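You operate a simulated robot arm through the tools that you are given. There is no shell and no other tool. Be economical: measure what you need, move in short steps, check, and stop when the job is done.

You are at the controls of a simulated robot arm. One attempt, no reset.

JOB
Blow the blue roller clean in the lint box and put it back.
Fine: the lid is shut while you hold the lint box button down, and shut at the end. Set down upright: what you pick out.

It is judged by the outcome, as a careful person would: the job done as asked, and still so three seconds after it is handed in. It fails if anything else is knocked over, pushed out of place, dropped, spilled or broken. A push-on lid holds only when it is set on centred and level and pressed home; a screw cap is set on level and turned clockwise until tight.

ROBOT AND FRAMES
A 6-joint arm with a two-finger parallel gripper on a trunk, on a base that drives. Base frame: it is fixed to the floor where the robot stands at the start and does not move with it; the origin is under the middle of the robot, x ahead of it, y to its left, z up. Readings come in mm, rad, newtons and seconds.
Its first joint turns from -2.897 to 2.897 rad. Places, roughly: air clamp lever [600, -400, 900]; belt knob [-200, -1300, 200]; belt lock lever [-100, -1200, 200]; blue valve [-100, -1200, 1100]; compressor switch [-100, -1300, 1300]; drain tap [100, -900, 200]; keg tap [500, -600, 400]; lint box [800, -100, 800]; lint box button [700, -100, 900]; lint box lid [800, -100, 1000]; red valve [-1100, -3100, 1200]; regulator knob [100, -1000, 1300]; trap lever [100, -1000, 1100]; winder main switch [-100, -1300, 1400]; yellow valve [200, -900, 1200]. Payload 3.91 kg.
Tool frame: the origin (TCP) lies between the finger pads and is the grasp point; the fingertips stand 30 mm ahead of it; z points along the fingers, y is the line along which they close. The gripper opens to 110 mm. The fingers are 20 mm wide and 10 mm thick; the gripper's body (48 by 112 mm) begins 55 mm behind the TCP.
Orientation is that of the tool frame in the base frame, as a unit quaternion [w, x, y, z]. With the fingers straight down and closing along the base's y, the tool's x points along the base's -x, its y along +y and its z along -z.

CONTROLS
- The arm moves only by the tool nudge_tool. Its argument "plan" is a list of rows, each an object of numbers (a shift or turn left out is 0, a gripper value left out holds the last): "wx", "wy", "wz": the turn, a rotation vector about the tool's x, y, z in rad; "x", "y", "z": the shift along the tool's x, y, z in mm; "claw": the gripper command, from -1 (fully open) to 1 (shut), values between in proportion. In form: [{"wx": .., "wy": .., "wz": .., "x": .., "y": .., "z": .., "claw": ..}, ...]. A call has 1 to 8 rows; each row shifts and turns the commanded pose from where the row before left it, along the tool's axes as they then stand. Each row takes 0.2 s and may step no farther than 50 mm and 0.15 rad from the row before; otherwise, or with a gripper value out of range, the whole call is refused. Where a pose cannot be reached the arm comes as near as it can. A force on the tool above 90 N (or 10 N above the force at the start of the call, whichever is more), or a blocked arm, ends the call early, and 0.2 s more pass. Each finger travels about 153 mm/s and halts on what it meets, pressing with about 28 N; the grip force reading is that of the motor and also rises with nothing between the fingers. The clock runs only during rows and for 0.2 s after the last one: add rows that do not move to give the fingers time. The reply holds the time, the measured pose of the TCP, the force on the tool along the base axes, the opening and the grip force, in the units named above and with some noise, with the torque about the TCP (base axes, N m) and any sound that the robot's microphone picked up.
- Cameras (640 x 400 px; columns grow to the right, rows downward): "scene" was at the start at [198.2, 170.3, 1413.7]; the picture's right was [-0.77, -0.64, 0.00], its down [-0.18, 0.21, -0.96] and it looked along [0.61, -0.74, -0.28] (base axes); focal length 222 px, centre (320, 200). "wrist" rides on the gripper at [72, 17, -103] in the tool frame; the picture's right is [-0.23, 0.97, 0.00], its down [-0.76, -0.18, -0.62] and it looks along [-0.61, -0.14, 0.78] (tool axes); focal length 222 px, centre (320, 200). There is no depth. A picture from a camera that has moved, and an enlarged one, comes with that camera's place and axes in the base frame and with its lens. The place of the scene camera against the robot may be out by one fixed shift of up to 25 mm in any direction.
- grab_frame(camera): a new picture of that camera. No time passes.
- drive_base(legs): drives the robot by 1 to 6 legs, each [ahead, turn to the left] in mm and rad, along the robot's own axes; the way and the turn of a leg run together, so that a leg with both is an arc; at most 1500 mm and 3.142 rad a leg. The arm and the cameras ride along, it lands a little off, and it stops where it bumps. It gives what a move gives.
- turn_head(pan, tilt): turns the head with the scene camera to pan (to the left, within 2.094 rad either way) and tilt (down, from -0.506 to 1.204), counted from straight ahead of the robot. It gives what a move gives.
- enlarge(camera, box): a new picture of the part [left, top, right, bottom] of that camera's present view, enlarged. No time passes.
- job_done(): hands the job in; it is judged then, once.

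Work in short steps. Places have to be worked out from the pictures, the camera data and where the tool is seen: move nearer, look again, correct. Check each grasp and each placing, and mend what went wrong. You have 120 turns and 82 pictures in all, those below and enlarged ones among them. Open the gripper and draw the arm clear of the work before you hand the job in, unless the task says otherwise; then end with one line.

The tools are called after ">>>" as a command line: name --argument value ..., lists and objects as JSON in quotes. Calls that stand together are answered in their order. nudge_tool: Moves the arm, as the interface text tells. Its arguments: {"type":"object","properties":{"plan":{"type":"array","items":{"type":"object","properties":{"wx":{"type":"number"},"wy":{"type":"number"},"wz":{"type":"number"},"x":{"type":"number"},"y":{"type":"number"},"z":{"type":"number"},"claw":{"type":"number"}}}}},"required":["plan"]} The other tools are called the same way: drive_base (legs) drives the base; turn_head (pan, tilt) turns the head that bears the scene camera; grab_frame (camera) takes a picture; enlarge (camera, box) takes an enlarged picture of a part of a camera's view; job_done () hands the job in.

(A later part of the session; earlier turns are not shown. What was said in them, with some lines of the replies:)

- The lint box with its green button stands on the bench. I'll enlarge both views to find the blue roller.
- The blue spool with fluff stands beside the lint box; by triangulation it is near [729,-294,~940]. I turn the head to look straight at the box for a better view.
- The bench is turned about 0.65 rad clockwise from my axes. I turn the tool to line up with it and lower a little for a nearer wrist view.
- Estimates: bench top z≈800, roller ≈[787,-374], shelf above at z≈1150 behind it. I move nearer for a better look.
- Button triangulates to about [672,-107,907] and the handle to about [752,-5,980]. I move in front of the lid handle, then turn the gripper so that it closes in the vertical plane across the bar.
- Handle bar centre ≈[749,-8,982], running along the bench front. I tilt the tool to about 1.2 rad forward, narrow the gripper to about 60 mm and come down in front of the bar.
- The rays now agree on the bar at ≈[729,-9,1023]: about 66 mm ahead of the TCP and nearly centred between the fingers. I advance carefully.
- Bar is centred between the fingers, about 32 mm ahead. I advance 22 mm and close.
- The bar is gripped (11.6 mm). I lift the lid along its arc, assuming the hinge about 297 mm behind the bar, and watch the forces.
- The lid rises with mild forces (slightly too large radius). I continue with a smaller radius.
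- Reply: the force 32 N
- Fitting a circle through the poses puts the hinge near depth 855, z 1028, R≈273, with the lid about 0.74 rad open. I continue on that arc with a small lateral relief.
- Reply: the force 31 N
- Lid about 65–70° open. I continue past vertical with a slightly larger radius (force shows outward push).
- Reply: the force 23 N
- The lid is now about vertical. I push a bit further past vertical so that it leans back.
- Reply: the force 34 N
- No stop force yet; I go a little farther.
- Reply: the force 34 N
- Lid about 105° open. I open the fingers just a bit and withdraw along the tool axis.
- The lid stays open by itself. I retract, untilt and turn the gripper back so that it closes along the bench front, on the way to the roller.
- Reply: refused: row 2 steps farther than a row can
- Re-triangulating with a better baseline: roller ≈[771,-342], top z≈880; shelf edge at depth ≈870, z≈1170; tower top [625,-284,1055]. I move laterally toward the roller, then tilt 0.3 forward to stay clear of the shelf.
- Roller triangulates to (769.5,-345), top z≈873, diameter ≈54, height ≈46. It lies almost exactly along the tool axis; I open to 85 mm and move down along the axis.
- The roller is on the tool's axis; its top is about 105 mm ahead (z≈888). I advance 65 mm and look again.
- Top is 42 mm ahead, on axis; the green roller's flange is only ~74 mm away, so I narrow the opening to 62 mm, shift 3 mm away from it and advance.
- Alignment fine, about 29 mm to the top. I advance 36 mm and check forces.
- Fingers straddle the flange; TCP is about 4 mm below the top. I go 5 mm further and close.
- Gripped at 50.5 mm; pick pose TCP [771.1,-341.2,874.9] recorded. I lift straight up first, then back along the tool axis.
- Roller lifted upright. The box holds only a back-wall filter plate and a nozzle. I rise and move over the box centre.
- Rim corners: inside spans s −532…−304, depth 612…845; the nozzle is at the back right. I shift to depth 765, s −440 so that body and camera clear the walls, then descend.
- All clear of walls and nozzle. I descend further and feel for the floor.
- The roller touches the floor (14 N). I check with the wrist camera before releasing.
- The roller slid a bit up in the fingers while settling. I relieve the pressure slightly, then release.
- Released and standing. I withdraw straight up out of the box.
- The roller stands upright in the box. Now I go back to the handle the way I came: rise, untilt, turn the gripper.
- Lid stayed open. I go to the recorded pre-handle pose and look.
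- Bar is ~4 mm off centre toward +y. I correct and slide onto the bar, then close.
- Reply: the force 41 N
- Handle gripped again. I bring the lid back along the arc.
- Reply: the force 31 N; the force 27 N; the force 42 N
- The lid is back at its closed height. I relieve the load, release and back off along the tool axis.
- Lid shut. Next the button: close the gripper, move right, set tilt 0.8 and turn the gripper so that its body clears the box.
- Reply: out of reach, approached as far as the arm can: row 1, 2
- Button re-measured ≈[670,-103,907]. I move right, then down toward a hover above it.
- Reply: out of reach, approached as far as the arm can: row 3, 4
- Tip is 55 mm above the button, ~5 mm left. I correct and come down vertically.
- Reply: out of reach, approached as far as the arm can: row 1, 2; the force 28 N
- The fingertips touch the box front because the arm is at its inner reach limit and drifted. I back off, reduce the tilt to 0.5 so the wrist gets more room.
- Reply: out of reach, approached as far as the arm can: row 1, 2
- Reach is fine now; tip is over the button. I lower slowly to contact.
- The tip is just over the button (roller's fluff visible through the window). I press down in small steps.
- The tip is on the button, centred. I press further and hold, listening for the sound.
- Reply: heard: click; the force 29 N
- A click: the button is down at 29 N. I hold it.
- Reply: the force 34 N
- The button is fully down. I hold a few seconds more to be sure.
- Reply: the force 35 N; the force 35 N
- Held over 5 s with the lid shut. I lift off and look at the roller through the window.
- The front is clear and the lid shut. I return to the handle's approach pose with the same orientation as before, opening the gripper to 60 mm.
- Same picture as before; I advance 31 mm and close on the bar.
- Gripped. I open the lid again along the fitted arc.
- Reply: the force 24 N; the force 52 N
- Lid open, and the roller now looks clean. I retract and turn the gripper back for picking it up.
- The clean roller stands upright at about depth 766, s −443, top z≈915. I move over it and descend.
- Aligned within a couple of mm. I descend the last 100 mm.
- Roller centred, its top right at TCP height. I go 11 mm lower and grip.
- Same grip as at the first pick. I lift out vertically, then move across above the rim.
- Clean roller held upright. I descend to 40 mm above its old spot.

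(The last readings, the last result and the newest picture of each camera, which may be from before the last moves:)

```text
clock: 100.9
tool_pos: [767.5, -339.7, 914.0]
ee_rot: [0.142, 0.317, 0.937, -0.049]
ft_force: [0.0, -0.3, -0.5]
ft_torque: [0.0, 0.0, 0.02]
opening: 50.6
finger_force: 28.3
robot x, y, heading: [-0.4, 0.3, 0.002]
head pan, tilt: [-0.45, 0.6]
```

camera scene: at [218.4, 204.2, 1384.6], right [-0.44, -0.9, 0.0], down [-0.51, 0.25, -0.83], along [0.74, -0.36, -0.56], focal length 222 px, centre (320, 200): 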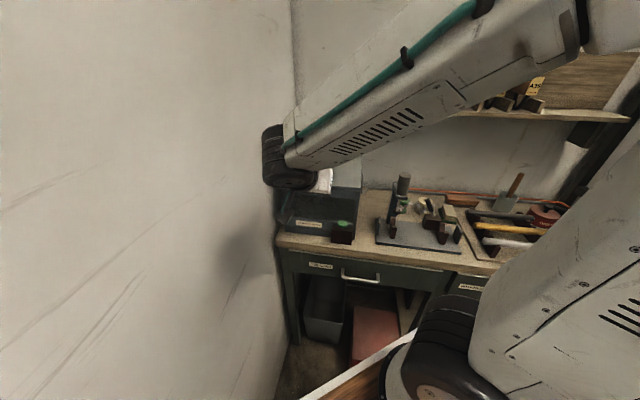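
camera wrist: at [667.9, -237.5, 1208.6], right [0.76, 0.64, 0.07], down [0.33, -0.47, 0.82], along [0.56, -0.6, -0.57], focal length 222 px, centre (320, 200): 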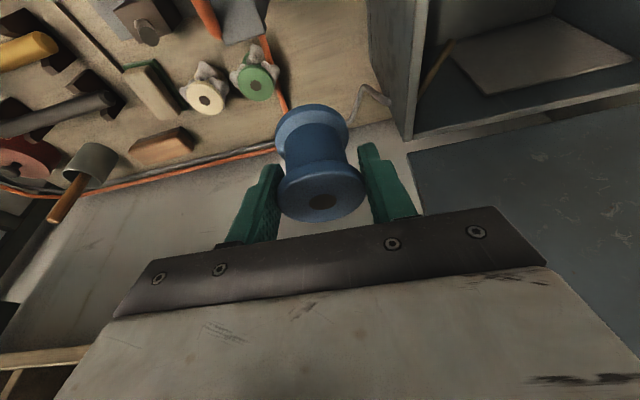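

>>> nudge_tool --plan '[{"z": 16, "x": 2, "y": 1}, {"z": 12, "x": 3.6}, {"z": 6, "x": 1.8}, {}]'

>>> grab_frame --camera "wrist"

```text
clock: 101.9
tool_pos: [772.9, -341.1, 881.7]
ee_rot: [0.141, 0.315, 0.937, -0.048]
ft_force: [0.0, -0.8, -0.3]
ft_torque: [0.02, 0.02, 0.01]
opening: 50.6
finger_force: 27.5
robot x, y, heading: [-2.2, 1.6, -0.006]
head pan, tilt: [-0.45, 0.6]
```

```text
13 pictures are left
camera wrist: at [704.5, -267.4, 957.9], right [0.76, 0.64, 0.07], down [0.33, -0.47, 0.82], along [0.56, -0.6, -0.57], focal length 222 px, centre (320, 200)
```

wrist: 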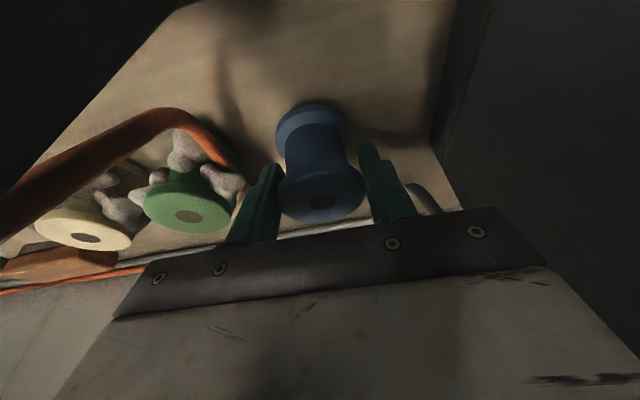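

Same view as at the pick; green neighbours untouched. I lower the last few mm until contact.

>>> nudge_tool --plan '[{"z": 3, "x": 0.9}, {"z": 3, "x": 0.9}, {}]'

```text
clock: 102.7
tool_pos: [774.0, -341.1, 874.0]
ee_rot: [0.141, 0.316, 0.937, -0.048]
ft_force: [0.3, 0.7, -0.7]
ft_torque: [-0.01, 0.02, 0.01]
opening: 50.2
finger_force: 28.0
robot x, y, heading: [-3.3, 1.3, 0.005]
head pan, tilt: [-0.45, 0.6]
```

>>> nudge_tool --plan '[{"z": 1.5, "x": 0.5}, {"z": 1.5, "x": 0.5}, {}]'

```text
clock: 103.5
tool_pos: [773.1, -342.1, 871.1]
ee_rot: [0.143, 0.316, 0.937, -0.048]
ft_force: [-1.1, 1.9, 11.7]
ft_torque: [-0.02, 0.06, -0.01]
opening: 50.2
finger_force: 27.8
robot x, y, heading: [-1.6, 1.0, -0.004]
head pan, tilt: [-0.45, 0.6]
```

Contact with the bench (12 N). I release gently to 62 mm and withdraw.

>>> nudge_tool --plan '[{"claw": 0.0}, {"claw": -0.13}, {}, {"z": -12}, {"z": -25}, {"z": -35}, {}]'

>>> grab_frame --camera "wrist"

```text
clock: 105.1
tool_pos: [757.8, -326.8, 939.3]
ee_rot: [0.142, 0.316, 0.937, -0.048]
ft_force: [0.4, 0.3, 0.2]
ft_torque: [-0.01, -0.03, -0.01]
opening: 62.2
finger_force: 0.1
robot x, y, heading: [1.0, -1.2, 0.001]
head pan, tilt: [-0.45, 0.6]
```

```text
12 pictures are left
camera wrist: at [690.4, -253.1, 1016.8], right [0.76, 0.64, 0.07], down [0.33, -0.47, 0.82], along [0.56, -0.6, -0.57], focal length 222 px, centre (320, 200)
```

wrist: 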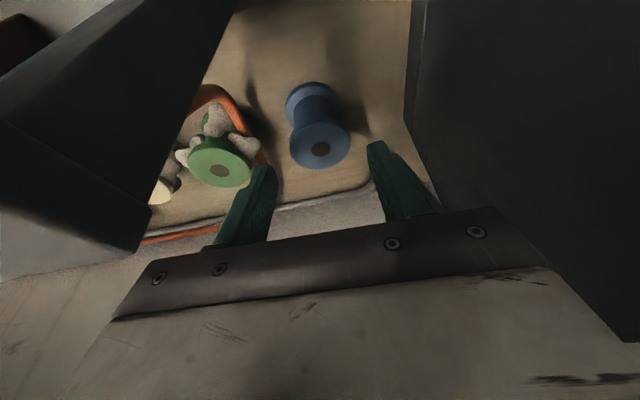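

Roller is upright on its old spot. I back out along the axis and head for the lid.

>>> nudge_tool --plan '[{"z": -45}, {"z": -45}, {"z": -45}, {"z": -45}, {"z": -45}, {"z": -45}, {"z": -45}, {"z": -45}]'

>>> nudge_tool --plan '[{"wy": 0.15, "claw": 0.5}, {"wy": 0.15}, {"y": 48, "z": -12}, {"y": 48, "z": -12}, {"y": 48, "z": -12}, {"y": 48, "z": -12}, {"y": 47, "z": -12}, {"x": -12, "z": -12}]'

>>> nudge_tool --plan '[{"wz": -0.15}, {"wz": -0.15}, {"wz": -0.15}, {"wz": -0.15}, {"wz": -0.15}, {"wz": -0.15}, {"wz": -0.15}, {"wz": -0.15}]'

>>> nudge_tool --plan '[{"wz": -0.15}, {"wz": -0.15}, {"wz": -0.07}, {"wx": 0.15}, {"wx": 0.15}, {"wx": 0.15}, {"wx": 0.05}, {}]'

```text
clock: 106.9
tool_pos: [672.6, -260.4, 1281.9]
ee_rot: [0.141, 0.316, 0.937, -0.047]
ft_force: [1.7, -0.1, 0.1]
ft_torque: [0.02, 0.01, 0.02]
opening: 62.1
finger_force: 0.0
robot x, y, heading: [0.0, 1.2, 0.003]
head pan, tilt: [-0.45, 0.6]
```

```text
clock: 108.7
tool_pos: [825.5, -80.5, 1356.6]
ee_rot: [0.0, 0.319, 0.948, 0.001]
ft_force: [-0.5, -0.3, 0.3]
ft_torque: [0.0, -0.03, 0.01]
opening: 27.4
finger_force: 0.0
robot x, y, heading: [-1.4, -3.2, 0.001]
head pan, tilt: [-0.45, 0.6]
```

```text
clock: 110.5
tool_pos: [825.7, -80.7, 1356.7]
ee_rot: [-0.001, -0.272, 0.962, 0.0]
ft_force: [-0.7, -0.8, 1.0]
ft_torque: [0.01, 0.0, 0.0]
opening: 27.4
finger_force: 0.1
robot x, y, heading: [-1.5, 1.0, -0.004]
head pan, tilt: [-0.45, 0.6]
```

```text
clock: 112.3
tool_pos: [826.4, -79.7, 1355.6]
ee_rot: [0.11, -0.43, 0.868, -0.222]
ft_force: [0.1, 0.2, -0.7]
ft_torque: [-0.01, 0.0, -0.01]
opening: 27.4
finger_force: 0.1
robot x, y, heading: [-3.2, 4.3, 0.003]
head pan, tilt: [-0.45, 0.6]
```

>>> nudge_tool --plan '[{"y": -43, "z": 18.8}, {"y": -43, "z": 18.8}, {"y": -43, "z": 18.8}, {"y": -43, "z": 18.8}, {}]'

>>> enlarge --camera "wrist" --box '[200, 20, 440, 230]'

```text
clock: 113.5
tool_pos: [977.5, -197.3, 1370.7]
ee_rot: [0.109, -0.429, 0.869, -0.221]
ft_force: [-0.6, 0.7, -0.2]
ft_torque: [0.01, 0.03, 0.01]
opening: 27.6
finger_force: 0.1
robot x, y, heading: [-1.2, -1.8, 0.004]
head pan, tilt: [-0.45, 0.6]
```

```text
1.90 times, centred on (320, 125) of wrist
camera zoom: at [883.6, -215.4, 1453.0], right [-0.54, 0.7, -0.47], down [0.35, 0.69, 0.63], along [0.76, 0.18, -0.62], focal length 423 px, centre (320, 343)
```

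zoom: 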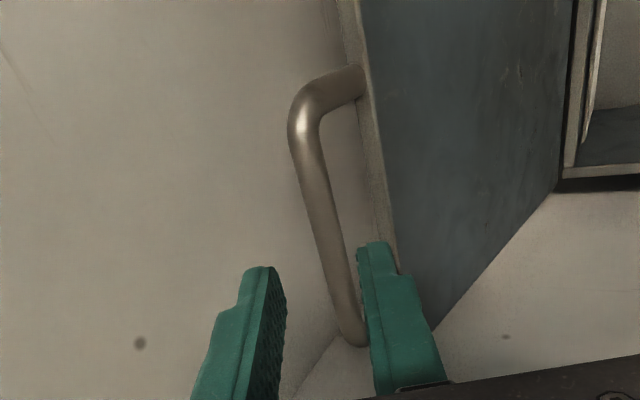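

Bar about 3 mm off centre, as before. I correct, slide on and close.

>>> nudge_tool --plan '[{"y": 3, "z": 24}, {"z": 24}, {"z": 22}, {}, {"claw": 1}, {}, {}]'

```text
clock: 115.1
tool_pos: [1000.5, -212.5, 1312.3]
ee_rot: [0.11, -0.43, 0.868, -0.222]
ft_force: [4.3, 0.5, 13.1]
ft_torque: [-0.05, 0.01, 0.65]
opening: 11.6
finger_force: 45.1
robot x, y, heading: [-3.5, 5.2, -0.003]
head pan, tilt: [-0.45, 0.6]
```

>>> nudge_tool --plan '[{"y": 32, "z": -21}, {"y": 28.6, "z": -17.5}, {"y": 30.5, "z": -13.9}, {"y": 32.6, "z": -10.2, "wx": 0.05, "x": 2}, {}]'

```text
clock: 116.3
tool_pos: [887.0, -129.9, 1303.7]
ee_rot: [0.119, -0.428, 0.863, -0.243]
ft_force: [1.1, 2.2, -4.7]
ft_torque: [-0.32, 0.34, 0.6]
opening: 11.9
finger_force: 45.1
robot x, y, heading: [2.4, 2.0, -0.0]
head pan, tilt: [-0.45, 0.6]
```

Forces are low; I continue the same closing arc as last time.

>>> nudge_tool --plan '[{"y": 32.1, "z": -9.9, "x": 1, "wx": 0.06}, {"y": 33.3, "z": -6.0, "x": 1, "wx": 0.06}, {"y": 33.9, "z": -3.5, "x": 1, "wx": 0.06}, {"y": 34.1, "z": -1.0, "wx": 0.06}, {"y": 34.2, "z": 1, "wx": 0.06}, {}]'

```text
clock: 117.7
tool_pos: [774.1, -49.4, 1216.7]
ee_rot: [0.182, -0.403, 0.818, -0.369]
ft_force: [-2.9, -26.1, -11.7]
ft_torque: [-0.74, 0.48, 0.08]
opening: 11.8
finger_force: 44.8
robot x, y, heading: [0.6, 3.9, -0.002]
head pan, tilt: [-0.45, 0.6]
```

>>> nudge_tool --plan '[{"y": 32.5, "z": 1.0, "x": 1, "wx": 0.06}, {"y": 33.3, "z": 4.0, "wx": 0.06}, {"y": 33.2, "z": 6.0, "wx": 0.06}, {"y": 32.7, "z": 7.9, "wx": 0.06}, {}]'

```text
clock: 118.9
tool_pos: [724.6, -10.4, 1099.7]
ee_rot: [0.23, -0.38, 0.766, -0.464]
ft_force: [-8.8, -16.2, -2.8]
ft_torque: [-0.47, 0.31, 0.3]
opening: 11.5
finger_force: 44.7
robot x, y, heading: [-4.1, -0.0, -0.006]
head pan, tilt: [-0.45, 0.6]
```

>>> nudge_tool --plan '[{"y": 31.9, "z": 10.5, "wx": 0.06}, {"y": 20, "z": 9, "wx": 0.05}, {"y": 12, "z": 4.5}, {"y": 3, "z": 1}, {}]'

```text
clock: 120.1
tool_pos: [719.3, -5.2, 1031.2]
ee_rot: [0.251, -0.366, 0.739, -0.506]
ft_force: [-21.3, 25.9, -2.1]
ft_torque: [-0.33, 0.28, 0.34]
opening: 11.6
finger_force: 44.9
robot x, y, heading: [-3.6, -0.5, 0.003]
head pan, tilt: [-0.45, 0.6]
```

TCP is ~2 mm higher than at closed; I press down a bit more.

>>> nudge_tool --plan '[{"y": 3, "z": -2}, {"y": 2, "z": -1}, {}]'

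```text
clock: 120.9
tool_pos: [718.6, -4.7, 1028.3]
ee_rot: [0.252, -0.364, 0.739, -0.508]
ft_force: [39.3, -26.4, 35.2]
ft_torque: [-0.41, 0.41, 0.27]
opening: 12.1
finger_force: 45.0
robot x, y, heading: [3.9, -5.3, -0.002]
head pan, tilt: [-0.45, 0.6]
```

The lid resists downward (35 N): it is home. I relieve, release and back off.

>>> nudge_tool --plan '[{"y": -2, "z": 1}, {"claw": 0.4}, {"claw": 0.0}, {"z": -30}, {"z": -35}, {"z": -35}, {}]'

>>> enlarge --camera "wrist" --box '[160, 0, 480, 230]'

```text
clock: 122.5
tool_pos: [643.8, 51.1, 1064.4]
ee_rot: [0.25, -0.365, 0.741, -0.506]
ft_force: [0.5, 0.2, -0.4]
ft_torque: [-0.03, 0.02, -0.03]
opening: 55.0
finger_force: 0.1
robot x, y, heading: [1.4, 2.6, -0.0]
head pan, tilt: [-0.45, 0.6]
```

```text
1.74 times, centred on (320, 115) of wrist
camera zoom: at [520.3, 56.5, 1085.3], right [-0.14, 0.39, -0.91], down [0.05, 0.92, 0.39], along [0.99, 0.01, -0.15], focal length 386 px, centre (320, 348)
```

zoom: 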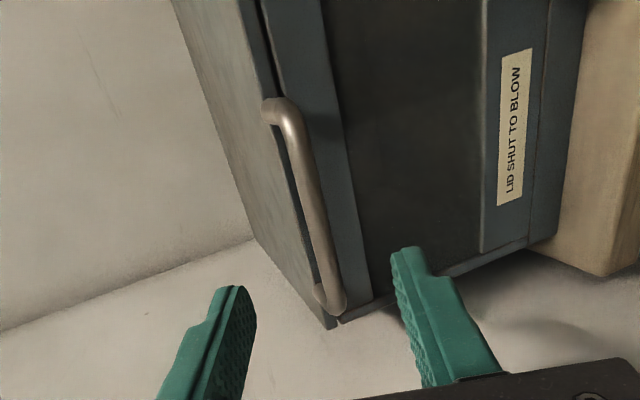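

Lid shut. I raise the arm clear, open the gripper and check the whole scene.

>>> nudge_tool --plan '[{"y": -35, "z": -20, "claw": -1}, {"y": -40, "z": -17, "wx": -0.1}, {"y": -38, "z": -20, "wx": -0.15}, {"y": -36, "z": -24, "wx": -0.15}, {"y": -32, "z": -28, "wx": -0.15}, {"y": -28, "z": -30, "wx": -0.15}, {}]'

>>> enlarge --camera "scene" --box '[260, 130, 480, 280]'

```text
clock: 124.1
tool_pos: [641.7, 48.6, 1315.4]
ee_rot: [0.11, -0.43, 0.869, -0.221]
ft_force: [-0.7, 0.1, -0.6]
ft_torque: [0.01, -0.01, 0.0]
opening: 110.1
finger_force: 0.1
robot x, y, heading: [2.3, -0.3, 0.003]
head pan, tilt: [-0.45, 0.6]
```

```text
2.67 times, centred on (370, 205) of scene
camera zoom: at [218.3, 204.1, 1384.6], right [-0.44, -0.9, 0.0], down [-0.51, 0.25, -0.83], along [0.74, -0.36, -0.56], focal length 592 px, centre (187, 187)
```

zoom: 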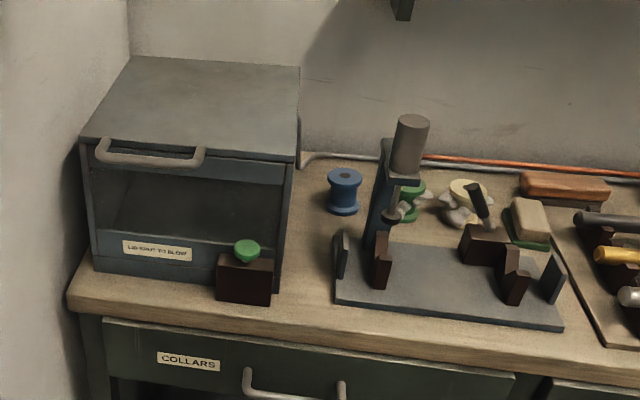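

The roller is clean and upright on its old spot, the lid is shut, nothing else has moved and the arm is clear. I hand in.

>>> job_done

```text
The job is handed in.
```

The blue roller was blown clean in the lint box with the lid shut. It is back upright in its old spot, and the lid is closed again.
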